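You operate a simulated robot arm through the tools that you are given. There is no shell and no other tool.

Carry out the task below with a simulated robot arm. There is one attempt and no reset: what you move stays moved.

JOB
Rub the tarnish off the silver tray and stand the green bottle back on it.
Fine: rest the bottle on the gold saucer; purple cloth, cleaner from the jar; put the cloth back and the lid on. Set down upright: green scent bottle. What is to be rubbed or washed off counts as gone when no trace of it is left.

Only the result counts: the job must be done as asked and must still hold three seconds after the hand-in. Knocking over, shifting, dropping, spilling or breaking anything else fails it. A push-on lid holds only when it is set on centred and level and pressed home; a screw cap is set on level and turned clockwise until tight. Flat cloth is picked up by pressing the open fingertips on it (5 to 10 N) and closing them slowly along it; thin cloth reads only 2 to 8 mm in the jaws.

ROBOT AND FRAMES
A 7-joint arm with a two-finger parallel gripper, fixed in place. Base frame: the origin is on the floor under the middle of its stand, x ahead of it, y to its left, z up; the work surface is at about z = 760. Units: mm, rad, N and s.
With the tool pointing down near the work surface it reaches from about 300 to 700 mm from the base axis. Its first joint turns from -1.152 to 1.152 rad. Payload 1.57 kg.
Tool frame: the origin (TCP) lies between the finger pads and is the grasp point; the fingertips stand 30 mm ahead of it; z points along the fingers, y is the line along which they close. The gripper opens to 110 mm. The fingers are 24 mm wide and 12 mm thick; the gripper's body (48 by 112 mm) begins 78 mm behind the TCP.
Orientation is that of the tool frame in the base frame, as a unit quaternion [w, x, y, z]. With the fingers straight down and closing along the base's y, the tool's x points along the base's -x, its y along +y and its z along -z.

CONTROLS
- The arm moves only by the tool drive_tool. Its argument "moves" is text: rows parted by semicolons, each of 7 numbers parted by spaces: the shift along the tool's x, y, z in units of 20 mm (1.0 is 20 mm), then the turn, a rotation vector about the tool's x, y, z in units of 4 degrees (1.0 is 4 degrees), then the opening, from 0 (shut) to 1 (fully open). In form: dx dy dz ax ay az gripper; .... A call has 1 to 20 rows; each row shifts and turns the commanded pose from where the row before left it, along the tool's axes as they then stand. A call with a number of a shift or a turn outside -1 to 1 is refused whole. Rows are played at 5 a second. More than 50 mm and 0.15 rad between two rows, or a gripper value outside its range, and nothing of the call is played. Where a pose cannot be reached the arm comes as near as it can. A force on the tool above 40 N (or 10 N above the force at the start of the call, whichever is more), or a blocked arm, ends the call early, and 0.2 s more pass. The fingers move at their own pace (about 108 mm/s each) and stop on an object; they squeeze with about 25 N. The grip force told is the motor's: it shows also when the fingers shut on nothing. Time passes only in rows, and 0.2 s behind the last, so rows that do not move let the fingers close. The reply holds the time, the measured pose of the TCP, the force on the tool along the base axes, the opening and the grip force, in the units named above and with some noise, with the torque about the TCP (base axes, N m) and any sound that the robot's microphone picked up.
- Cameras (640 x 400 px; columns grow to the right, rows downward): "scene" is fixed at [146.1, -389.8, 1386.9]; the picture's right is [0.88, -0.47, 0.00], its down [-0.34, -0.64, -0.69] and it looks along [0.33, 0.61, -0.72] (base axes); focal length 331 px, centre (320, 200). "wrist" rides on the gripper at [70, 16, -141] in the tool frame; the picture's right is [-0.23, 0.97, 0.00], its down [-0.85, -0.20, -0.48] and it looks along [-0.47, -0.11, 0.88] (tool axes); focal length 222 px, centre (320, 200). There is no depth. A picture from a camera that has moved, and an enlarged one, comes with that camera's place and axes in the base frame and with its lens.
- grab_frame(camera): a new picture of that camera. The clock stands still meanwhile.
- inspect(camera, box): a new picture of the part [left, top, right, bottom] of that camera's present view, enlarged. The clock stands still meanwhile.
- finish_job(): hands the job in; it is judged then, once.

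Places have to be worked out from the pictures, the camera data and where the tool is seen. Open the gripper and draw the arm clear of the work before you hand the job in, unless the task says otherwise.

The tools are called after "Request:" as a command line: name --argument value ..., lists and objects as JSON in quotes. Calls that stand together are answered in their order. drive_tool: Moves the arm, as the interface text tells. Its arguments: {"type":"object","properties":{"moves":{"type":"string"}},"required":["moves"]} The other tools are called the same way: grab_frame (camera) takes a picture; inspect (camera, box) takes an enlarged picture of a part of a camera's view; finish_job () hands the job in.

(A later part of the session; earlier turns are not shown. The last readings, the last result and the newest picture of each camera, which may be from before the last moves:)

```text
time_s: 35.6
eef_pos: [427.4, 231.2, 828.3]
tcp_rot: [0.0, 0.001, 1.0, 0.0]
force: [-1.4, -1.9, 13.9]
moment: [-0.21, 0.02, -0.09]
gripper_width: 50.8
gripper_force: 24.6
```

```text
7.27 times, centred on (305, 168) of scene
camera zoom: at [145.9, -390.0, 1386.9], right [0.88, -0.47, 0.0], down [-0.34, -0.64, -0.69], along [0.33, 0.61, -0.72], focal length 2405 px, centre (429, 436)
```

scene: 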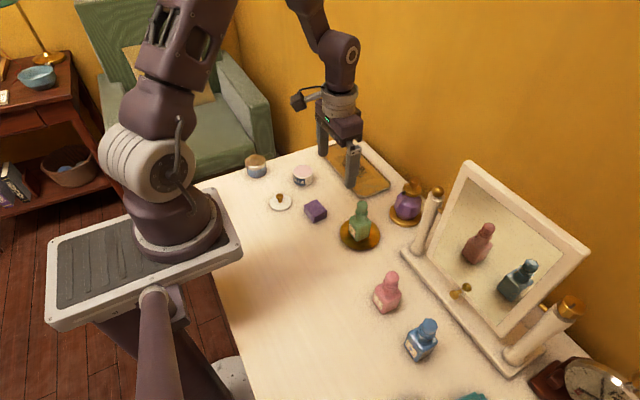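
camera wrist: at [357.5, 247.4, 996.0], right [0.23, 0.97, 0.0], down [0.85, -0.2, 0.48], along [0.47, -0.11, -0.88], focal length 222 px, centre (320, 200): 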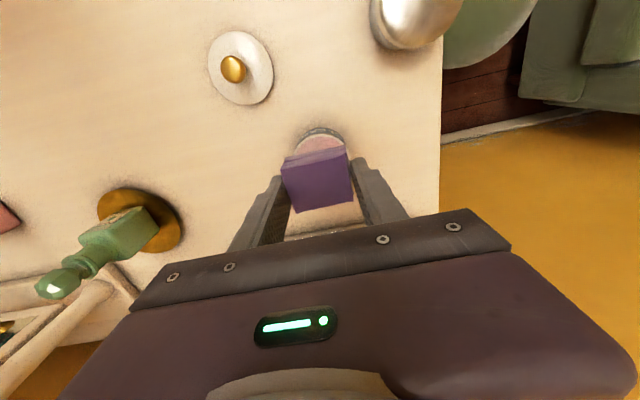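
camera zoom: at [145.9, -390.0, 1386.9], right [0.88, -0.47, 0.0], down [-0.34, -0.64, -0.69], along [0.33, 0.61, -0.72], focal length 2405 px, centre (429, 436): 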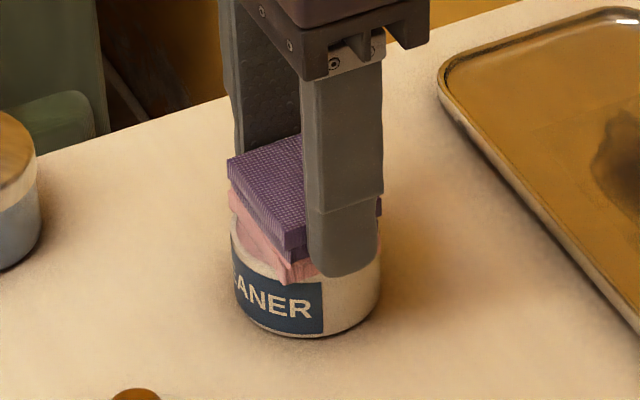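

Contact at z ≈ 828.5 and the pad's lower layers have turned pink: it's loaded with cleaner. I lift straight up off the jar.

Request:
drive_tool --moves "0 0 -0.1 0 0 0 0.3; 0 0 -0.4 0 0 0 0.3; 0 0 -0.8 0 0 0 0.3; 0 0 -0.8 0 0 0 0.3; 0 0 0 0 0 0 0.3"

Request:
inspect --camera "scene" --box '[265, 120, 345, 200]'

```text
time_s: 36.8
eef_pos: [425.7, 231.6, 870.5]
tcp_rot: [0.0, 0.0, 1.0, -0.001]
force: [0.4, 0.0, 0.0]
moment: [0.02, 0.01, -0.03]
gripper_width: 50.6
gripper_force: 24.7
```

```text
5.00 times, centred on (305, 160) of scene
camera zoom: at [146.1, -389.8, 1386.9], right [0.88, -0.47, 0.0], down [-0.34, -0.64, -0.69], along [0.33, 0.61, -0.72], focal length 1654 px, centre (395, 400)
```

zoom: 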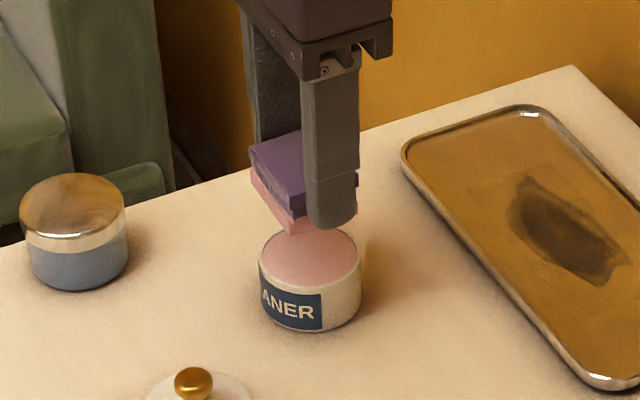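

The pad is pink underneath and the jar hasn't moved. I carry the pad over the tray's middle.

Request:
drive_tool --moves "-0.94 -0.13 0 0 0 0 0.3; -0.94 -0.13 0 0 0 0 0.3; -0.94 -0.13 0 0 0 0 0.3; -0.94 -0.13 0 0 0 0 0.3; -0.94 -0.13 0 0 0 0 0.3; -0.94 -0.13 0 0 0 0 0.3; -0.94 -0.13 0 0 0 0 0.3; -0.94 -0.13 0 0 0 0 0.3; 0 0 1 0 0 0 0.3; 0 0 1 0 0 0 0.3; 0 0 0.5 0 0 0 0.3; 0 0 0 0 0 0 0.3; 0 0 0 0 0 0 0.3"

Request:
inspect --camera "scene" --box '[300, 100, 420, 210]'

Request:
grab_frame --camera "wrist"

```text
time_s: 39.6
eef_pos: [578.7, 210.2, 821.8]
tcp_rot: [0.0, 0.0, 1.0, 0.0]
force: [0.8, -1.0, -0.2]
moment: [0.0, -0.02, 0.02]
gripper_width: 50.8
gripper_force: 24.9
```

```text
3.64 times, centred on (360, 155) of scene
camera zoom: at [146.1, -389.8, 1386.9], right [0.88, -0.47, 0.0], down [-0.34, -0.64, -0.69], along [0.33, 0.61, -0.72], focal length 1203 px, centre (174, 364)
```

zoom: 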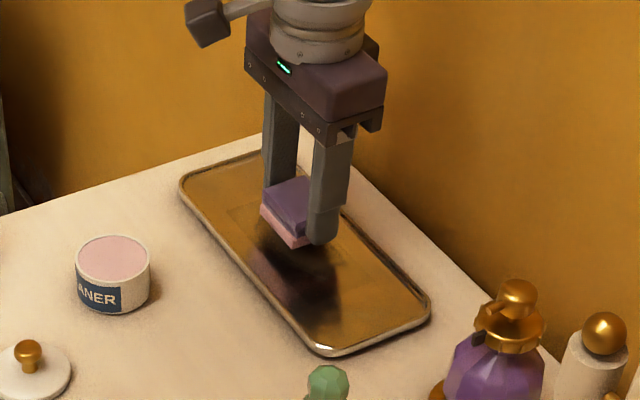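

```text
taken
camera wrist: at [507.7, 226.3, 962.7], right [0.23, 0.97, 0.0], down [0.85, -0.2, 0.48], along [0.47, -0.11, -0.88], focal length 222 px, centre (320, 200)
```

wrist: 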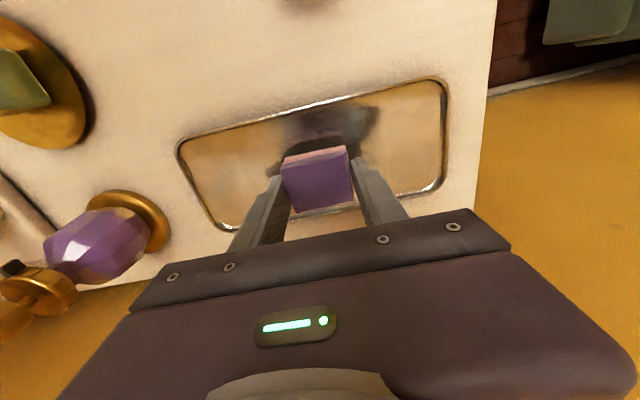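

The pad is above the tarnish at z ≈ 821. I descend toward the tray floor cautiously.

Request:
drive_tool --moves "0 0 0.5 0 0 0 0.3; 0 0 0.3 0 0 0 0.3; 0 0 0.1 0 0 0 0.3; 0 0 0.05 0 0 0 0.3; 0 0 0 0 0 0 0.3"

```text
time_s: 40.8
eef_pos: [577.0, 210.3, 802.9]
tcp_rot: [0.002, 0.0, 1.0, 0.001]
force: [-1.5, -3.2, 30.9]
moment: [-0.11, 0.01, -0.01]
gripper_width: 50.8
gripper_force: 25.4
```

Contact already, at 31 N — too hard. I back off 2 mm straight up.

Request:
drive_tool --moves "0 0 -0.1 0 0 0 0.3; 0 0 0 0 0 0 0.3"

```text
time_s: 41.4
eef_pos: [578.0, 209.4, 802.7]
tcp_rot: [0.0, 0.0, 1.0, 0.0]
force: [4.6, -0.6, 6.8]
moment: [-0.02, -0.29, 0.01]
gripper_width: 50.8
gripper_force: 25.3
```

About 7 N now — a good rubbing pressure. I make a first short stroke along y and check the forces.

Request:
drive_tool --moves "0 -0.4 0 0 0 0 0.3; 0 -0.4 0 0 0 0 0.3; 0 -0.4 0 0 0 0 0.3; 0 -0.4 0 0 0 0 0.3"

Request:
inspect --camera "scene" --box '[310, 130, 400, 205]'

```text
time_s: 42.4
eef_pos: [576.3, 178.5, 803.0]
tcp_rot: [0.0, 0.0, 1.0, 0.0]
force: [0.9, 3.6, 8.6]
moment: [0.12, -0.07, 0.05]
gripper_width: 50.8
gripper_force: 24.6
```

```text
5.33 times, centred on (355, 168) of scene
camera zoom: at [145.9, -389.8, 1387.0], right [0.88, -0.47, 0.0], down [-0.34, -0.64, -0.69], along [0.33, 0.61, -0.72], focal length 1764 px, centre (133, 373)
```

zoom: 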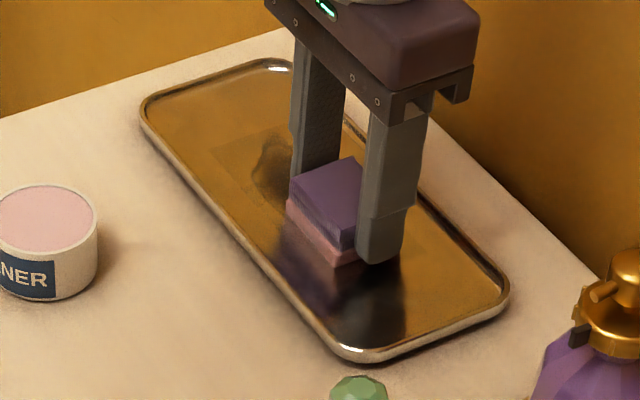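

The tray hasn't shifted and the rubbed area is visibly clearing. I continue with a serpentine over the whole patch.

Request:
drive_tool --moves "0 -0.45 0 0 0 0 0.3; 0 -0.45 0 0 0 0 0.3; 0.4 0 0 0 0 0 0.3; 0.35 0 0 0 0 0 0.3; 0 0.4 0 0 0 0 0.3; 0 0.4 0 0 0 0 0.3; 0 0.4 0 0 0 0 0.3; 0 0.4 0 0 0 0 0.3; 0 0.4 0 0 0 0 0.3; 0 0.4 0 0 0 0 0.3"

```text
time_s: 44.6
eef_pos: [560.8, 207.4, 804.1]
tcp_rot: [0.0, 0.0, 1.0, 0.0]
force: [0.4, -0.5, 0.2]
moment: [0.02, -0.04, 0.0]
gripper_width: 50.8
gripper_force: 24.7
```

Contact has been lost here (force ≈ 0). I press down a little to restore it.

Request:
drive_tool --moves "0 0 0.04 0 0 0 0.3; 0 0 0 0 0 0 0.3"

Request:
inspect --camera "scene" --box '[310, 130, 400, 205]'

```text
time_s: 45.2
eef_pos: [561.2, 208.5, 803.4]
tcp_rot: [-0.001, 0.0, 1.0, 0.0]
force: [0.8, 0.0, -0.1]
moment: [0.0, 0.0, -0.01]
gripper_width: 50.8
gripper_force: 25.0
```

```text
5.33 times, centred on (355, 168) of scene
camera zoom: at [146.1, -389.8, 1386.9], right [0.88, -0.47, 0.0], down [-0.34, -0.64, -0.69], along [0.33, 0.61, -0.72], focal length 1764 px, centre (133, 373)
```

zoom: 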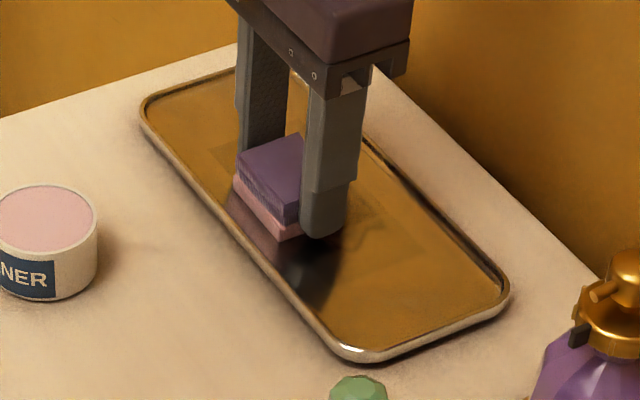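

Request:
drive_tool --moves "0 0 0.04 0 0 0 0.3; 0 0 0.03 0 0 0 0.3; 0 0 0 0 0 0 0.3"

```text
time_s: 46.0
eef_pos: [562.1, 208.6, 801.6]
tcp_rot: [0.001, 0.001, 1.0, 0.0]
force: [-5.8, -4.4, 23.0]
moment: [-0.15, 0.18, 0.0]
gripper_width: 50.7
gripper_force: 24.9
```

23 N now; I back off about 0.6 mm.

Request:
drive_tool --moves "0 0 -0.03 0 0 0 0.3; 0 0 0 0 0 0 0.3"

```text
time_s: 46.6
eef_pos: [561.8, 207.6, 802.5]
tcp_rot: [0.001, 0.0, 1.0, 0.0]
force: [-1.0, 0.1, 13.0]
moment: [-0.05, 0.02, 0.0]
gripper_width: 50.8
gripper_force: 24.9
```

13 N is acceptable. I continue the stroke toward +y at x ≈ 562.

Request:
drive_tool --moves "0 0.4 0 0 0 0 0.3; 0 0.4 0 0 0 0 0.3; 0 0.4 0 0 0 0 0.3; 0 0.4 0 0 0 0 0.3; 0 0.4 0 0 0 0 0.3; 0 0.4 0 0 0 0 0.3"

Request:
inspect --camera "scene" --box '[310, 130, 400, 205]'

```text
time_s: 48.0
eef_pos: [562.2, 255.1, 802.2]
tcp_rot: [0.0, 0.0, 1.0, 0.0]
force: [-0.4, -6.1, 14.0]
moment: [-0.15, 0.01, 0.0]
gripper_width: 50.7
gripper_force: 25.4
```

```text
5.33 times, centred on (355, 168) of scene
camera zoom: at [145.8, -390.1, 1386.9], right [0.88, -0.47, 0.0], down [-0.34, -0.64, -0.69], along [0.33, 0.61, -0.72], focal length 1764 px, centre (133, 373)
```

zoom: 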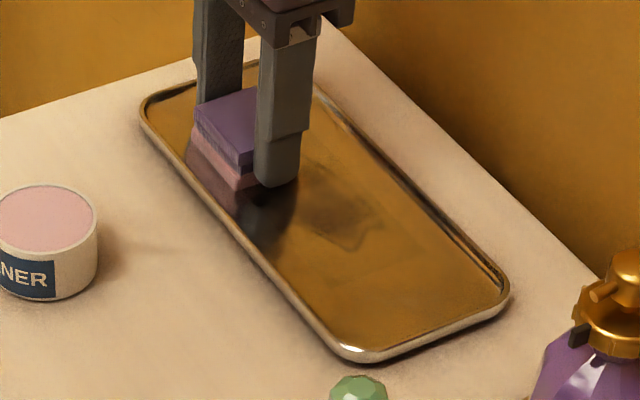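

The tray is still in place; faint tarnish remains toward +x. Next lane: x ≈ 577, stroking back toward -y.

Request:
drive_tool --moves "-0.4 0 0 0 0 0 0.3; -0.35 0 0 0 0 0 0.3; 0 -0.4 0 0 0 0 0.3; 0 -0.4 0 0 0 0 0.3; 0 -0.4 0 0 0 0 0.3; 0 -0.4 0 0 0 0 0.3; 0 -0.4 0 0 0 0 0.3; 0 -0.4 0 0 0 0 0.3"

```text
time_s: 49.8
eef_pos: [576.5, 208.1, 802.1]
tcp_rot: [0.001, 0.0, 1.0, 0.0]
force: [-0.5, 3.6, 6.7]
moment: [0.08, 0.02, 0.02]
gripper_width: 50.7
gripper_force: 25.0
```

Request:
drive_tool --moves "0 -0.4 0.01 0 0 0 0.3; 0 -0.4 0 0 0 0 0.3; 0 -0.4 0 0 0 0 0.3; 0 -0.4 0 0 0 0 0.3; 0 -0.4 0 0 0 0 0.3; 0 -0.4 0 0 0 0 0.3; 0 -0.2 0 0 0 0 0.3"

Request:
inspect --camera "scene" --box '[310, 130, 400, 205]'

```text
time_s: 51.4
eef_pos: [576.6, 156.6, 802.2]
tcp_rot: [-0.001, 0.0, 1.0, 0.0]
force: [-0.2, 2.5, 5.2]
moment: [0.1, -0.07, 0.0]
gripper_width: 50.7
gripper_force: 25.0
```

```text
5.33 times, centred on (355, 168) of scene
camera zoom: at [146.0, -389.8, 1387.0], right [0.88, -0.47, 0.0], down [-0.34, -0.64, -0.69], along [0.33, 0.61, -0.72], focal length 1764 px, centre (133, 373)
```

zoom: 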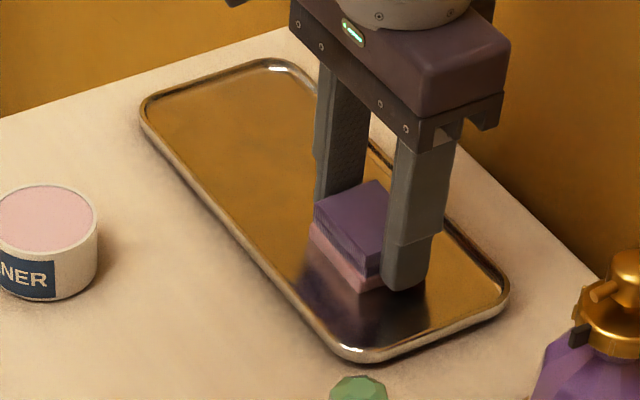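

The cleared part looks spotless. Next lane at x ≈ 592 toward +y.

Request:
drive_tool --moves "-0.4 0 0.01 0 0 0 0.3; -0.35 0 0.01 0 0 0 0.3; 0 0.4 0 0 0 0 0.3; 0 0.4 0 0 0 0 0.3; 0 0.4 0 0 0 0 0.3; 0 0.4 0 0 0 0 0.3; 0 0.4 0 0 0 0 0.3; 0 0.4 0 0 0 0 0.3"

```text
time_s: 53.2
eef_pos: [591.8, 204.9, 802.0]
tcp_rot: [0.0, 0.0, 1.0, 0.001]
force: [-0.2, -1.3, 3.5]
moment: [-0.06, -0.01, -0.01]
gripper_width: 50.8
gripper_force: 24.8
```

Request:
drive_tool --moves "0 0.4 0.02 0 0 0 0.3; 0 0.4 0 0 0 0 0.3; 0 0.4 0 0 0 0 0.3; 0 0.4 0 0 0 0 0.3; 0 0.4 0 0 0 0 0.3; 0 0.4 0 0 0 0 0.3; 0 0.2 0 0 0 0 0.3"

Request:
inspect --camera "scene" --box '[310, 130, 400, 205]'

Request:
grab_frame --camera "wrist"

```text
time_s: 54.8
eef_pos: [591.7, 257.2, 802.1]
tcp_rot: [0.001, 0.002, 1.0, 0.0]
force: [0.9, -10.4, 20.7]
moment: [-0.28, 0.01, -0.01]
gripper_width: 50.9
gripper_force: 24.9
```

```text
5.33 times, centred on (355, 168) of scene
camera zoom: at [145.7, -390.2, 1386.9], right [0.88, -0.47, 0.0], down [-0.34, -0.64, -0.69], along [0.33, 0.61, -0.72], focal length 1764 px, centre (133, 373)
```

zoom: 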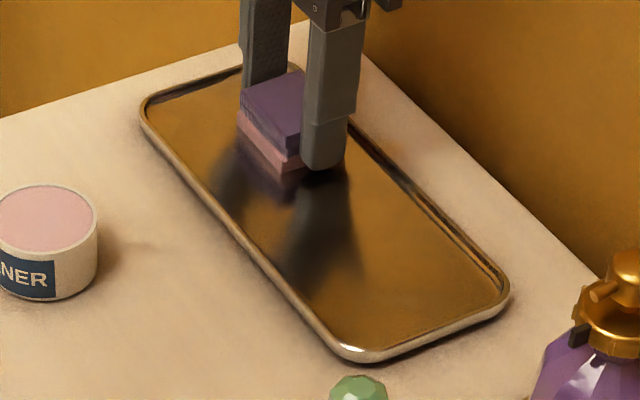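

```text
taken
camera wrist: at [521.7, 271.9, 943.3], right [0.23, 0.97, 0.0], down [0.85, -0.2, 0.48], along [0.47, -0.11, -0.88], focal length 222 px, centre (320, 200)
```

wrist: 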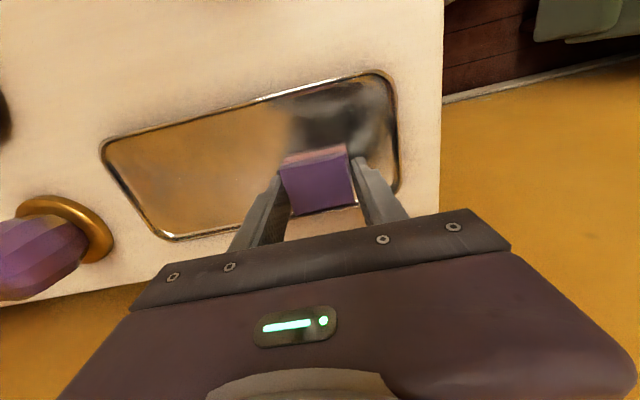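

Force rose to 21 N; I ease off slightly and stroke back along the same lane before inspecting.

Request:
drive_tool --moves "0 -0.2 -0.03 0 0 0 0.3; 0 -0.4 0 0 0 0 0.3; 0 -0.4 0 0 0 0 0.3; 0 -0.4 0 0 0 0 0.3; 0 -0.4 0 0 0 0 0.3; 0 -0.4 0 0 0 0 0.3"

```text
time_s: 56.2
eef_pos: [591.9, 212.0, 802.2]
tcp_rot: [0.0, 0.001, 1.0, 0.0]
force: [0.4, 4.5, 8.4]
moment: [0.13, -0.01, -0.01]
gripper_width: 50.6
gripper_force: 25.0
```

Request:
drive_tool --moves "0 -0.4 0.01 0 0 0 0.3; 0 -0.4 0 0 0 0 0.3; 0 -0.4 0 0 0 0 0.3; 0 -0.4 0 0 0 0 0.3; 0 -0.4 0 0 0 0 0.3; 0 -0.4 0 0 0 0 0.3; 0.35 0 0 0 0 0 0.3; 0.35 0 0 0 0 0 0.3; 0.35 0 0 0 0 0 0.3; 0.35 0 0 0 0 0 0.3"

Request:
inspect --camera "scene" --box '[310, 130, 400, 205]'

```text
time_s: 58.4
eef_pos: [564.1, 164.9, 802.9]
tcp_rot: [0.0, 0.0, 1.0, -0.001]
force: [2.9, -0.3, 7.3]
moment: [-0.01, -0.11, -0.02]
gripper_width: 51.0
gripper_force: 25.1
```

```text
5.33 times, centred on (355, 168) of scene
camera zoom: at [146.0, -389.9, 1386.9], right [0.88, -0.47, 0.0], down [-0.34, -0.64, -0.69], along [0.33, 0.61, -0.72], focal length 1764 px, centre (133, 373)
```

zoom: 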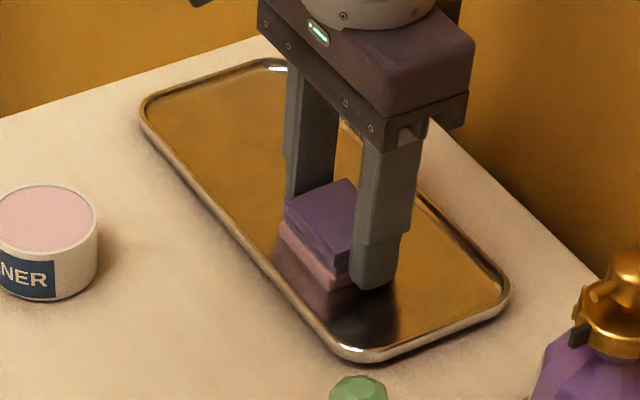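

One more pass along x ≈ 564 (part of that lane earlier lacked contact), with force checks.

Request:
drive_tool --moves "0 0.4 0 0 0 0 0.3; 0 0.4 0 0 0 0 0.3; 0 0.4 0 0 0 0 0.3; 0 0.4 0 0 0 0 0.3; 0 0.4 0 0 0 0 0.3"

```text
time_s: 59.6
eef_pos: [562.9, 203.2, 802.0]
tcp_rot: [0.0, 0.001, 1.0, 0.0]
force: [-0.2, -0.8, 2.8]
moment: [-0.05, -0.02, -0.02]
gripper_width: 50.9
gripper_force: 24.8
```

Request:
drive_tool --moves "0 0.4 0.02 0 0 0 0.3; 0 0.4 0 0 0 0 0.3; 0 0.4 0 0 0 0 0.3; 0 0.4 0 0 0 0 0.3; 0 0.4 0 0 0 0 0.3; 0 0.4 0 0 0 0 0.3"

```text
time_s: 61.0
eef_pos: [563.5, 251.9, 801.2]
tcp_rot: [0.001, -0.001, 1.0, 0.0]
force: [0.4, -6.7, 13.9]
moment: [-0.17, -0.01, 0.03]
gripper_width: 51.0
gripper_force: 25.2
```

Passes complete. I lift the pad straight up and inspect the tray.

Request:
drive_tool --moves "0 0 -0.5 0 0 0 0.3; 0 -0.3 -1 0 0 0 0.3; 0 -0.4 -1 0 0 0 0.3; -0.4 -0.4 -1 0 0 0 0.3; -0.4 -0.4 -1 0 0 0 0.3; -0.4 -0.4 -1 0 0 0 0.3; 0 -0.3 -1 0 0 0 0.3; 0 0 -0.5 0 0 0 0.3; 0 0 0 0 0 0 0.3"

Request:
grab_frame --camera "wrist"

Request:
inspect --camera "scene" --box '[310, 130, 400, 205]'

```text
time_s: 63.0
eef_pos: [587.7, 208.3, 941.8]
tcp_rot: [0.001, 0.0, 1.0, 0.0]
force: [0.3, 0.1, -0.4]
moment: [-0.01, 0.03, 0.02]
gripper_width: 51.0
gripper_force: 24.9
```

```text
taken
camera wrist: at [518.5, 224.4, 1083.7], right [0.23, 0.97, 0.0], down [0.85, -0.2, 0.48], along [0.47, -0.11, -0.88], focal length 222 px, centre (320, 200)
```

wrist: 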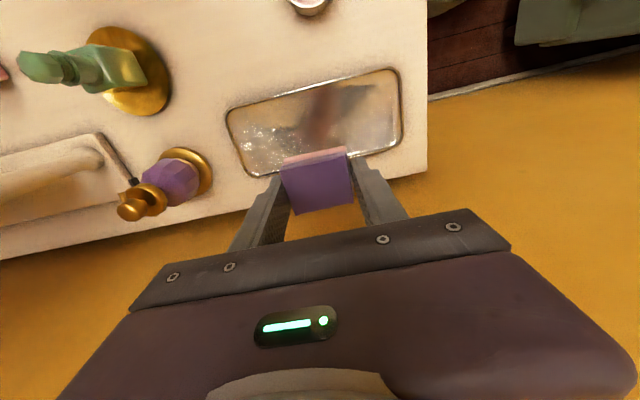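

```text
5.33 times, centred on (355, 168) of scene
camera zoom: at [146.1, -389.8, 1386.9], right [0.88, -0.47, 0.0], down [-0.34, -0.64, -0.69], along [0.33, 0.61, -0.72], focal length 1764 px, centre (133, 373)
```

zoom: 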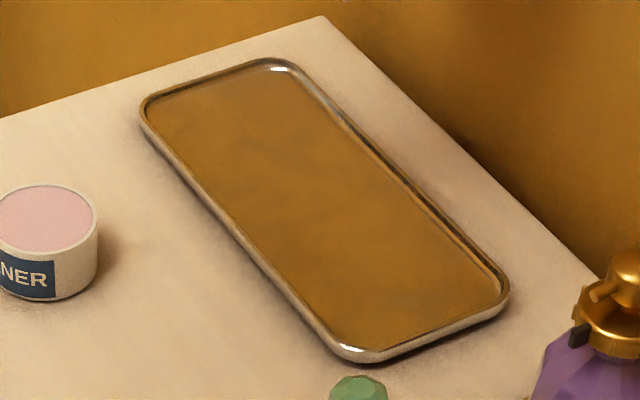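

From the scene camera the tray looks clean. I examine it closer for any faint trace.

Request:
inspect --camera "scene" --box '[330, 140, 380, 180]'

Request:
inspect --camera "wrist" --box '[215, 60, 415, 185]'

```text
10.00 times, centred on (355, 160) of scene
camera zoom: at [146.1, -389.8, 1386.9], right [0.88, -0.47, 0.0], down [-0.34, -0.64, -0.69], along [0.33, 0.61, -0.72], focal length 3307 px, centre (-30, 600)
```

zoom: 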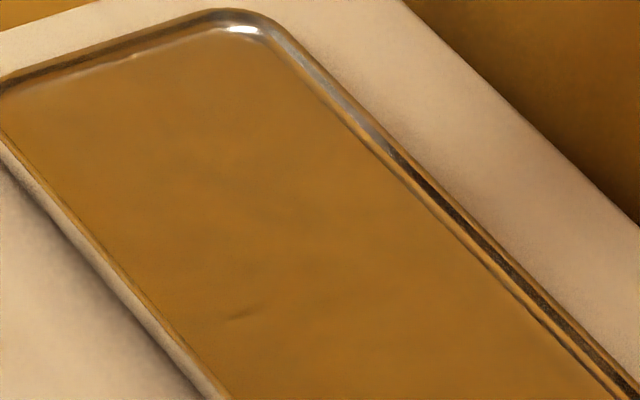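

```text
3.20 times, centred on (315, 122) of wrist
camera zoom: at [518.5, 224.4, 1083.7], right [0.23, 0.97, 0.0], down [0.85, -0.2, 0.48], along [0.47, -0.11, -0.88], focal length 711 px, centre (336, 448)
```

zoom: 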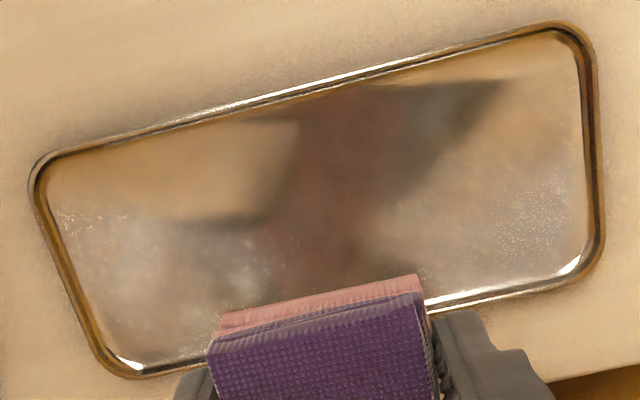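

There's a hint of a small dark smudge near (549, 201). I zoom in further on it and the rest of the tray.

Request:
inspect --camera "scene" --box '[340, 162, 370, 182]'

Request:
inspect --camera "scene" --box '[345, 160, 395, 200]'

Request:
inspect --camera "scene" --box '[335, 140, 365, 165]'

```text
16.00 times, centred on (355, 172) of scene
camera zoom: at [146.1, -389.8, 1386.9], right [0.88, -0.47, 0.0], down [-0.34, -0.64, -0.69], along [0.33, 0.61, -0.72], focal length 5291 px, centre (-240, 648)
```

zoom: 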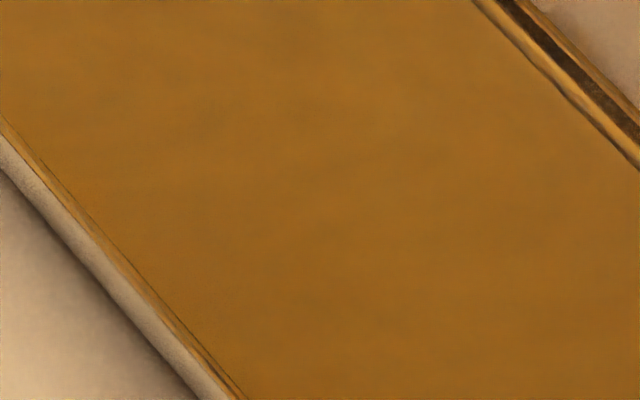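

```text
10.00 times, centred on (370, 180) of scene
camera zoom: at [146.1, -389.8, 1386.9], right [0.88, -0.47, 0.0], down [-0.34, -0.64, -0.69], along [0.33, 0.61, -0.72], focal length 3307 px, centre (-180, 400)
```

zoom: 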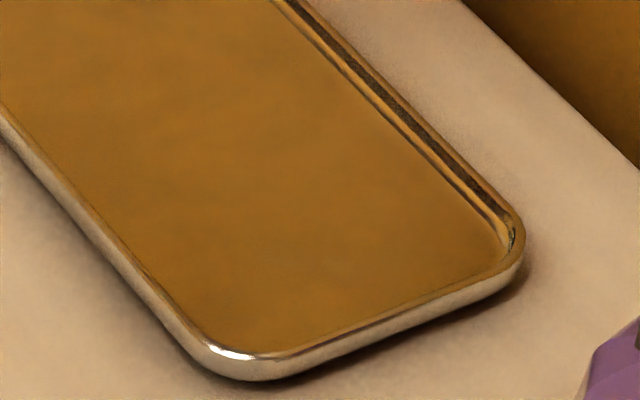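

```text
16.00 times, centred on (350, 152) of scene
camera zoom: at [146.1, -389.8, 1386.9], right [0.88, -0.47, 0.0], down [-0.34, -0.64, -0.69], along [0.33, 0.61, -0.72], focal length 5291 px, centre (-160, 960)
```

zoom: 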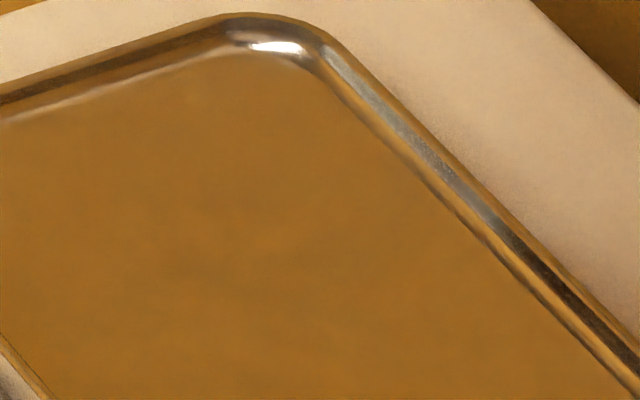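

The smudge doesn't reappear at higher zoom, so it was only texture; the tray looks uniform. To be certain no faint residue remains, I make one more light set of passes with the still-wet pad.

Request:
drive_tool --moves "-0.3 0 1 0 0 0 0.3; 0 0 1 0 0 0 0.3; 0 0 1 0 0 0 0.3; 0 0 1 0 0 0 0.3; 0 0 1 0 0 0 0.3; 0 0 1 0 0 0 0.3; 0 0 0.5 0 0 0 0.3; 0 0 0 0 0 0 0.3; 0 0 0 0 0 0 0.3"

```text
time_s: 65.0
eef_pos: [595.1, 207.4, 811.3]
tcp_rot: [0.0, -0.001, 1.0, 0.0]
force: [-0.3, -0.5, -0.4]
moment: [0.0, -0.01, 0.0]
gripper_width: 50.5
gripper_force: 24.8
```

Request:
drive_tool --moves "0 0 0.2 0 0 0 0.3; 0 0 0.1 0 0 0 0.3; 0 0 0.05 0 0 0 0.3; 0 0 0.05 0 0 0 0.3; 0 0 0 0 0 0 0.3"

```text
time_s: 66.2
eef_pos: [593.3, 207.2, 803.9]
tcp_rot: [0.0, 0.0, 1.0, -0.001]
force: [-0.1, -1.0, -1.2]
moment: [0.0, -0.01, 0.04]
gripper_width: 50.7
gripper_force: 25.1
```

Request:
drive_tool --moves "0 0 0.04 0 0 0 0.3; 0 0 0.03 0 0 0 0.3; 0 0 0 0 0 0 0.3"

```text
time_s: 67.0
eef_pos: [594.8, 208.3, 802.2]
tcp_rot: [0.001, 0.0, 1.0, 0.0]
force: [0.1, 0.3, 0.1]
moment: [-0.04, 0.04, -0.01]
gripper_width: 50.6
gripper_force: 25.1
```

Request:
drive_tool --moves "0 0 0.04 0 0 0 0.3; 0 0 0 0 0 0 0.3"

```text
time_s: 67.6
eef_pos: [594.5, 208.5, 801.7]
tcp_rot: [0.0, 0.0, 1.0, 0.0]
force: [-0.3, 0.5, 1.3]
moment: [-0.02, 0.0, 0.02]
gripper_width: 50.8
gripper_force: 25.1
```

Request:
drive_tool --moves "0 0 0.03 0 0 0 0.3; 0 0 0 0 0 0 0.3"

```text
time_s: 68.2
eef_pos: [593.6, 207.8, 801.7]
tcp_rot: [0.001, 0.0, 1.0, 0.0]
force: [0.3, 1.6, 8.8]
moment: [0.01, 0.02, -0.02]
gripper_width: 50.8
gripper_force: 25.3
```

About 9 N. I stroke along x ≈ 594 toward +y, then return.

Request:
drive_tool --moves "0 0.4 0 0 0 0 0.3; 0 0.4 0 0 0 0 0.3; 0 0.4 0 0 0 0 0.3; 0 0.4 0 0 0 0 0.3; 0 0.4 0 0 0 0 0.3; 0 0.4 0 0 0 0 0.3"

```text
time_s: 69.6
eef_pos: [592.8, 255.8, 801.1]
tcp_rot: [0.001, 0.0, 1.0, 0.0]
force: [0.1, -10.4, 20.1]
moment: [-0.23, -0.01, 0.0]
gripper_width: 50.7
gripper_force: 25.0
```

Request:
drive_tool --moves "0 -0.2 -0.025 0 0 0 0.3; 0 -0.4 0 0 0 0 0.3; 0 -0.4 0 0 0 0 0.3; 0 -0.4 0 0 0 0 0.3; 0 -0.4 0 0 0 0 0.3; 0 -0.4 0 0 0 0 0.3; 0 -0.4 0.01 0 0 0 0.3; 0 -0.4 0 0 0 0 0.3"

```text
time_s: 71.4
eef_pos: [594.9, 197.3, 800.5]
tcp_rot: [0.001, 0.0, 1.0, 0.0]
force: [1.4, 11.6, 26.0]
moment: [0.37, -0.02, -0.04]
gripper_width: 50.7
gripper_force: 24.6
```

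26 N is more than I want; I ease off 0.7 mm and continue toward -y.

Request:
drive_tool --moves "0 -0.3 -0.035 0 0 0 0.3; 0 -0.3 0 0 0 0 0.3; 0 -0.3 0 0 0 0 0.3"

```text
time_s: 72.2
eef_pos: [593.6, 177.6, 801.0]
tcp_rot: [0.0, 0.001, 1.0, -0.001]
force: [-1.7, 8.6, 20.2]
moment: [0.29, 0.01, 0.01]
gripper_width: 50.8
gripper_force: 25.1
```

Request:
drive_tool --moves "0 -0.3 -0.03 0 0 0 0.3; 0 -0.3 0 0 0 0 0.3; 0 -0.3 0 0 0 0 0.3"

Request:
inspect --camera "scene" --box '[310, 130, 400, 205]'

```text
time_s: 73.0
eef_pos: [594.7, 160.2, 802.2]
tcp_rot: [-0.001, 0.001, 1.0, -0.001]
force: [0.4, -0.5, 0.3]
moment: [0.02, 0.01, 0.0]
gripper_width: 50.9
gripper_force: 24.7
```

```text
5.33 times, centred on (355, 168) of scene
camera zoom: at [146.1, -389.8, 1386.9], right [0.88, -0.47, 0.0], down [-0.34, -0.64, -0.69], along [0.33, 0.61, -0.72], focal length 1764 px, centre (133, 373)
```

zoom: 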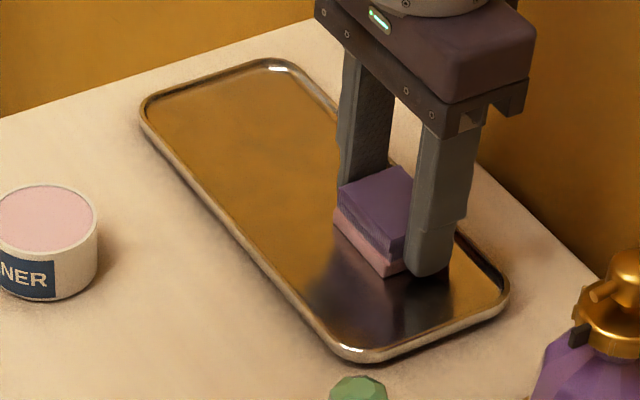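

The tray is unmoved. I restore light contact, shift to x ≈ 577 and stroke toward +y.

Request:
drive_tool --moves "0 0 0.035 0 0 0 0.3; 0.4 0 0 0 0 0 0.3; 0.45 0 0 0 0 0 0.3"

```text
time_s: 73.8
eef_pos: [576.4, 160.7, 801.4]
tcp_rot: [0.0, 0.0, 1.0, -0.001]
force: [-0.7, 0.7, -0.2]
moment: [0.01, -0.02, -0.02]
gripper_width: 51.0
gripper_force: 25.2
```

Request:
drive_tool --moves "0 0.2 0.035 0 0 0 0.3; 0 0.2 0 0 0 0 0.3"

```text
time_s: 74.4
eef_pos: [575.3, 167.5, 801.8]
tcp_rot: [0.001, 0.001, 1.0, 0.0]
force: [0.3, -1.2, 2.8]
moment: [-0.05, -0.02, 0.03]
gripper_width: 50.7
gripper_force: 24.8
```

Request:
drive_tool --moves "0 -0.2 0.015 0 0 0 0.3; 0 -0.2 0 0 0 0 0.3; 0 0.4 0 0 0 0 0.3; 0 0.4 0 0 0 0 0.3; 0 0.4 0 0 0 0 0.3; 0 0.4 0 0 0 0 0.3; 0 0.4 0 0 0 0 0.3"

```text
time_s: 76.0
eef_pos: [575.1, 200.7, 800.8]
tcp_rot: [0.0, 0.001, 1.0, 0.0]
force: [0.0, -5.5, 12.1]
moment: [-0.18, -0.02, -0.01]
gripper_width: 51.0
gripper_force: 25.1
```

Request:
drive_tool --moves "0 0.4 0 0 0 0 0.3; 0 0.4 -0.01 0 0 0 0.3; 0 0.4 0 0 0 0 0.3; 0 0.4 -0.01 0 0 0 0.3; 0 0.4 0 0 0 0 0.3; 0 0.4 0 0 0 0 0.3; 0 0.3 0 0 0 0 0.3"

```text
time_s: 77.6
eef_pos: [576.7, 254.5, 801.1]
tcp_rot: [0.0, 0.001, 1.0, 0.001]
force: [0.0, -0.7, 1.7]
moment: [-0.03, 0.01, 0.0]
gripper_width: 50.9
gripper_force: 25.1
```

Now the last lane at x ≈ 560, pressing slightly more, back toward -y.

Request:
drive_tool --moves "0.4 0 0.025 0 0 0 0.3; 0.4 0 0 0 0 0 0.3; 0 -0.3 0 0 0 0 0.3; 0 -0.4 0 0 0 0 0.3; 0 -0.4 0 0 0 0 0.3; 0 -0.4 0 0 0 0 0.3"

```text
time_s: 79.0
eef_pos: [561.0, 225.4, 800.8]
tcp_rot: [0.001, 0.002, 1.0, 0.001]
force: [0.1, 7.2, 13.8]
moment: [0.15, 0.04, -0.03]
gripper_width: 50.7
gripper_force: 24.4
```

Request:
drive_tool --moves "0 -0.4 0 0 0 0 0.3; 0 -0.4 0 0 0 0 0.3; 0 -0.4 0 0 0 0 0.3; 0 -0.4 0 0 0 0 0.3"

```text
time_s: 80.0
eef_pos: [560.8, 192.4, 800.6]
tcp_rot: [-0.001, 0.0, 1.0, 0.001]
force: [-0.8, 2.3, 6.5]
moment: [0.11, -0.05, 0.03]
gripper_width: 50.8
gripper_force: 25.1
```

Request:
drive_tool --moves "0 -0.4 0.01 0 0 0 0.3; 0 -0.4 0 0 0 0 0.3; 0 -0.4 0 0 0 0 0.3; 0 -0.4 0 0 0 0 0.3; 0 -0.1 0 0 0 0 0.3"

```text
time_s: 81.2
eef_pos: [560.4, 158.6, 800.3]
tcp_rot: [0.0, 0.001, 1.0, 0.0]
force: [0.7, 0.9, 2.0]
moment: [0.01, -0.02, 0.01]
gripper_width: 50.9
gripper_force: 25.1
```

The pad has slid up about 2.5 mm in the jaws from the rubbing but is held well. I lift clear and look at the tray again.

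Request:
drive_tool --moves "0 0 -0.5 0 0 0 0.3; 0 0 -1 0 0 0 0.3; 0 0 -1 0 0 0 0.3; 0 0 -1 0 0 0 0.3; 0 0 -1 0 0 0 0.3; 0 0 -1 0 0 0 0.3; 0 0 -0.5 0 0 0 0.3; 0 0 0 0 0 0 0.3"

Request:
inspect --camera "scene" --box '[310, 130, 400, 205]'

Request:
inspect --camera "scene" --box '[325, 135, 385, 185]'

```text
time_s: 83.0
eef_pos: [560.9, 158.8, 919.6]
tcp_rot: [0.0, 0.0, 1.0, 0.0]
force: [0.5, -0.2, -0.6]
moment: [0.0, 0.04, 0.0]
gripper_width: 50.7
gripper_force: 25.1
```

```text
5.33 times, centred on (355, 168) of scene
camera zoom: at [146.1, -389.8, 1386.9], right [0.88, -0.47, 0.0], down [-0.34, -0.64, -0.69], along [0.33, 0.61, -0.72], focal length 1764 px, centre (133, 373)
```

zoom: 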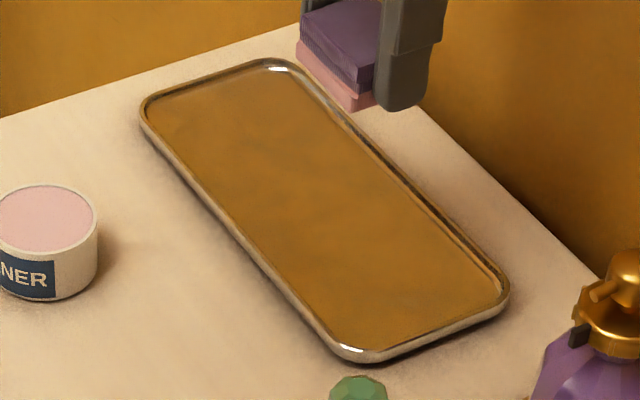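

```text
8.00 times, centred on (355, 160) of scene
camera zoom: at [146.1, -389.8, 1386.9], right [0.88, -0.47, 0.0], down [-0.34, -0.64, -0.69], along [0.33, 0.61, -0.72], focal length 2646 px, centre (40, 520)
```

zoom: 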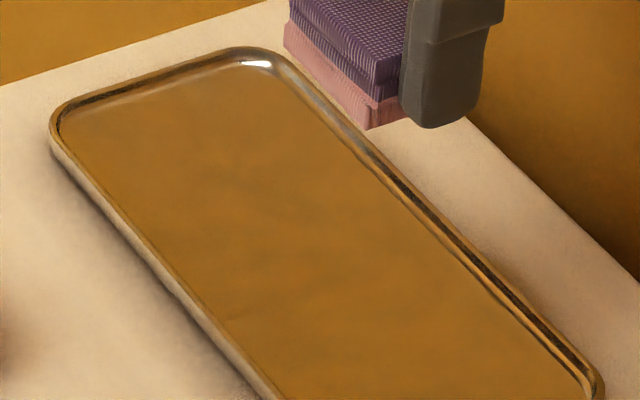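

The tray is spotless and unmoved. Now I carry the cloth back over its original place at (398, 104).

Request:
drive_tool --moves "0.9 -0.3 0 0 0 0 0.3; 0.9 -0.3 0 0 0 0 0.3; 0.9 -0.3 0 0 0 0 0.3; 0.9 -0.3 0 0 0 0 0.3; 0.9 -0.3 0 0 0 0 0.3; 0.9 -0.3 0 0 0 0 0.3; 0.9 -0.3 0 0 0 0 0.3; 0.9 -0.3 0 0 0 0 0.3; 0.9 -0.3 0 0 0 0 0.3; 0 0 0 0 0 -0.6 0.3; 0 0 0 0 0 -0.6 0.3; 0 0 1 0 0 0 0.3; 0 0 1 0 0 0 0.3; 0 0 1 0 0 0 0.3; 0 0 1 0 0 0 0.3; 0 0 1 0 0 0 0.3; 0 0 0 0 0 0 0.3; 0 0 0 0 0 0 0.3"

Request:
inspect --camera "scene" --box '[275, 150, 375, 230]'

Request:
grab_frame --camera "wrist"

```text
time_s: 86.8
eef_pos: [398.3, 104.8, 819.4]
tcp_rot: [0.0, -0.042, 0.999, 0.0]
force: [0.0, -0.6, -0.8]
moment: [-0.03, -0.01, 0.0]
gripper_width: 50.7
gripper_force: 24.7
```

```text
5.00 times, centred on (325, 190) of scene
camera zoom: at [146.1, -389.8, 1386.9], right [0.88, -0.47, 0.0], down [-0.34, -0.64, -0.69], along [0.33, 0.61, -0.72], focal length 1654 px, centre (295, 250)
```

zoom: 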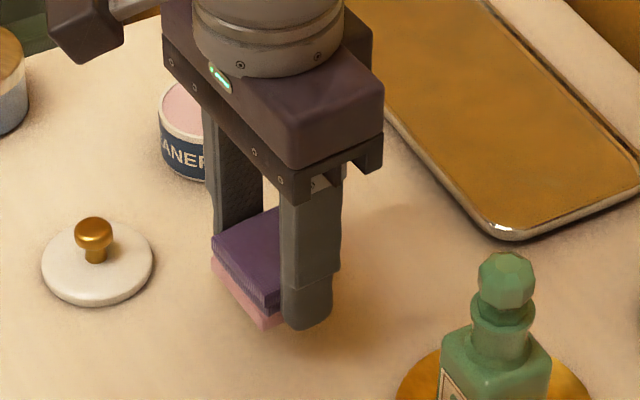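

```text
taken
camera wrist: at [327.9, 115.3, 960.7], right [0.15, 0.99, 0.0], down [0.87, -0.13, 0.48], along [0.47, -0.07, -0.88], focal length 222 px, centre (320, 200)
```

wrist: 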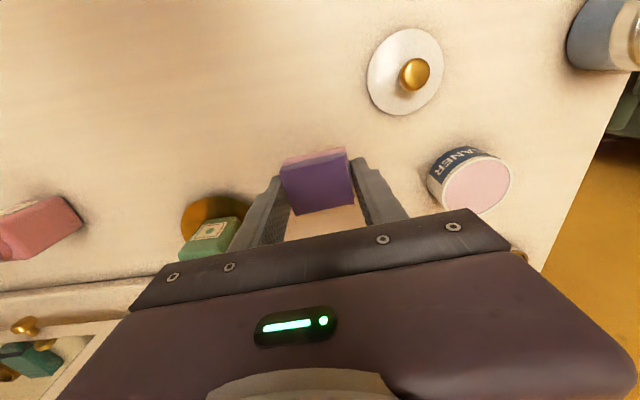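

The cloth is over its spot. I lower it until it touches the table.

Request:
drive_tool --moves "0 0 0.5 0 0 0 0.3; 0 0 0.4 0 0 0 0.3; 0 0 0.1 0 0 0 0.3; 0 0 0.05 0 0 0 0.3; 0 0 0 0 0 0 0.3"

```text
time_s: 88.0
eef_pos: [398.9, 104.1, 798.7]
tcp_rot: [0.0, -0.042, 0.999, 0.0]
force: [-0.2, 0.4, 0.0]
moment: [-0.01, -0.02, -0.02]
gripper_width: 50.9
gripper_force: 25.3
```

Request:
drive_tool --moves "0 0 0.05 0 0 0 0.3; 0 0 0.05 0 0 0 0.3; 0 0 0.05 0 0 0 0.3; 0 0 0 0 0 0 0.3"

```text
time_s: 89.0
eef_pos: [398.3, 103.8, 795.2]
tcp_rot: [-0.001, -0.042, 0.999, 0.0]
force: [0.0, 0.6, 0.1]
moment: [0.04, 0.03, 0.01]
gripper_width: 50.9
gripper_force: 24.9
```

Request:
drive_tool --moves "0 0 0.05 0 0 0 0.3; 0 0 0.05 0 0 0 0.3; 0 0 0 0 0 0 0.3"

```text
time_s: 89.8
eef_pos: [398.8, 104.5, 794.4]
tcp_rot: [0.0, -0.041, 0.999, 0.0]
force: [-0.2, 0.4, 0.4]
moment: [0.02, -0.01, -0.03]
gripper_width: 50.5
gripper_force: 25.0
```

Request:
drive_tool --moves "0 0 0.05 0 0 0 0.3; 0 0 0 0 0 0 0.3"

```text
time_s: 90.4
eef_pos: [399.4, 104.2, 792.8]
tcp_rot: [0.0, -0.04, 0.999, -0.001]
force: [0.0, -0.1, 0.1]
moment: [0.0, 0.01, 0.0]
gripper_width: 50.7
gripper_force: 25.2
```

Request:
drive_tool --moves "0 0 0.03 0 0 0 0.3; 0 0 0 0 0 0 0.3"

Request:
inspect --camera "scene" --box '[290, 170, 350, 230]'

```text
time_s: 91.0
eef_pos: [399.3, 103.0, 791.9]
tcp_rot: [0.0, -0.041, 0.999, 0.0]
force: [0.5, -2.4, 5.3]
moment: [0.0, 0.0, -0.02]
gripper_width: 50.5
gripper_force: 25.1
```

```text
6.67 times, centred on (320, 200) of scene
camera zoom: at [146.0, -389.9, 1386.9], right [0.88, -0.47, 0.0], down [-0.34, -0.64, -0.69], along [0.33, 0.61, -0.72], focal length 2205 px, centre (320, 200)
```

zoom: 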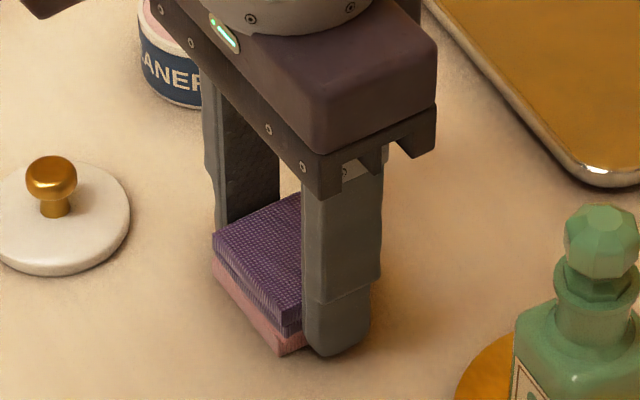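

Touchdown with 5 N. I open the fingers to release the cloth, then rise.

Request:
drive_tool --moves "0 0 0 0 0 0 0.5; 0 0 0 0 0 0 0.6; 0 0 0 0 0 0 0.8; 0 0 0 0 0 0 1; 0 0 -0.5 0 0 0 1; 0 0 -1 0 0 0 1; 0 0 -1 0 0 0 1; 0 0 -1 0 0 0 1; 0 0 -1 0 0 0 1; 0 0 -1 0 0 0 1; 0 0 -1 0 0 0 1; 0 0 0 0 0 1.2 1; 0 0 0 0 0 0 1"

Request:
grab_frame --camera "wrist"

Request:
inspect --camera "scene" --box '[240, 140, 400, 250]'

```text
refused: 1.2 is not a number from -1 to 1
```

```text
taken
camera wrist: at [328.1, 114.7, 934.2], right [0.15, 0.99, 0.0], down [0.87, -0.13, 0.48], along [0.47, -0.07, -0.88], focal length 222 px, centre (320, 200)
```

wrist: 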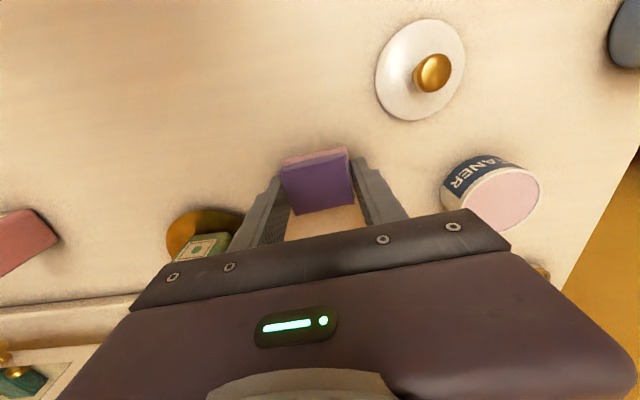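

```text
3.64 times, centred on (320, 195) of scene
camera zoom: at [146.0, -389.9, 1386.9], right [0.88, -0.47, 0.0], down [-0.34, -0.64, -0.69], along [0.33, 0.61, -0.72], focal length 1203 px, centre (320, 218)
```

zoom: 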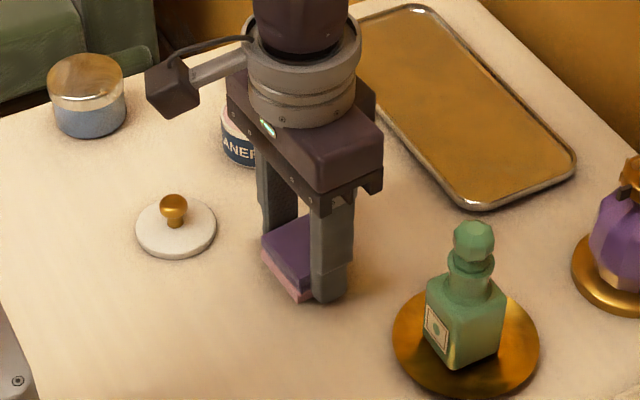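

The call was refused because of one oversized turn; nothing moved. I resend it with the turn split in two.

Request:
drive_tool --moves "0 0 0 0 0 0 0.5; 0 0 0 0 0 0 0.6; 0 0 0 0 0 0 0.8; 0 0 0 0 0 0 1; 0 0 -0.5 0 0 0 1; 0 0 -1 0 0 0 1; 0 0 -1 0 0 0 1; 0 0 -1 0 0 0 1; 0 0 -1 0 0 0 1; 0 0 -1 0 0 0 1; 0 0 -1 0 0 0 1; 0 0 0 0 0 0.6 1; 0 0 0 0 0 0.6 1; 0 0 0 0 0 0 1"

Request:
grab_frame --camera "wrist"

Request:
inspect --camera "scene" --box '[240, 140, 400, 250]'

```text
time_s: 94.0
eef_pos: [398.3, 104.7, 923.4]
tcp_rot: [0.0, 0.0, 1.0, -0.001]
force: [0.5, -0.9, 0.3]
moment: [0.03, 0.04, -0.01]
gripper_width: 110.4
gripper_force: 0.1
```

```text
taken
camera wrist: at [329.1, 120.7, 1064.4], right [0.23, 0.97, 0.0], down [0.85, -0.2, 0.48], along [0.47, -0.11, -0.88], focal length 222 px, centre (320, 200)
```

wrist: 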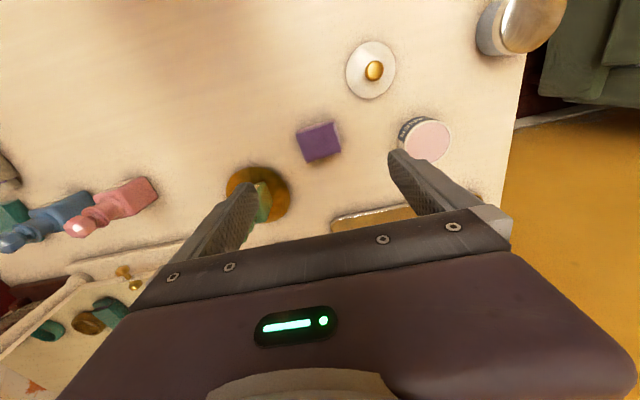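

```text
3.64 times, centred on (320, 195) of scene
camera zoom: at [146.1, -389.8, 1386.9], right [0.88, -0.47, 0.0], down [-0.34, -0.64, -0.69], along [0.33, 0.61, -0.72], focal length 1203 px, centre (320, 218)
```

zoom: 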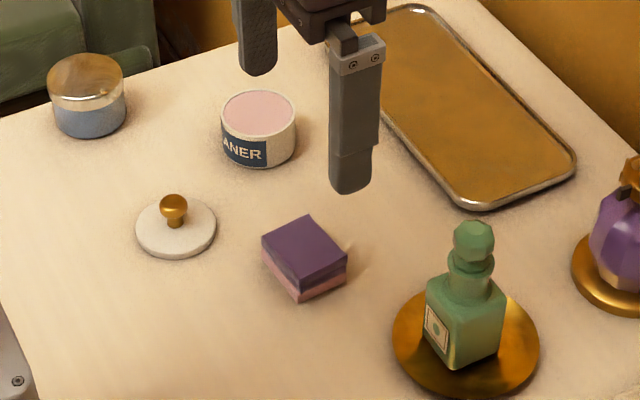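

The cloth is back in place. Next the lid: I move so the wrist camera looks straight down on the lid and the jar.

Request:
drive_tool --moves "-0.43 1 0 0 0 0 1; -0.43 1 0 0 0 0 1; -0.44 1 0.5 0 0 0 1; 0 0.4 1 0 0 0 1; 0 0 0.5 0 0 0 1; 0 0 0 0 0 0 1; 0 0 0 0 0 0 1"

Request:
grab_frame --camera "wrist"

```text
time_s: 95.6
eef_pos: [424.4, 172.3, 881.3]
tcp_rot: [0.0, 0.0, 1.0, -0.001]
force: [-0.6, 0.3, 1.0]
moment: [0.04, 0.01, 0.02]
gripper_width: 109.8
gripper_force: 0.0
```

```text
taken
camera wrist: at [354.8, 189.1, 1023.3], right [0.23, 0.97, 0.0], down [0.85, -0.2, 0.48], along [0.47, -0.11, -0.88], focal length 222 px, centre (320, 200)
```

wrist: 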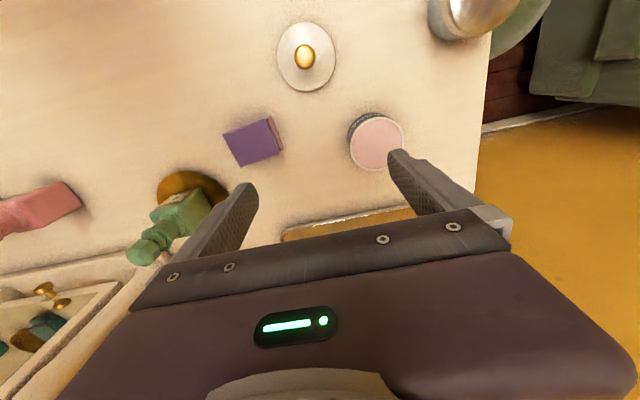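

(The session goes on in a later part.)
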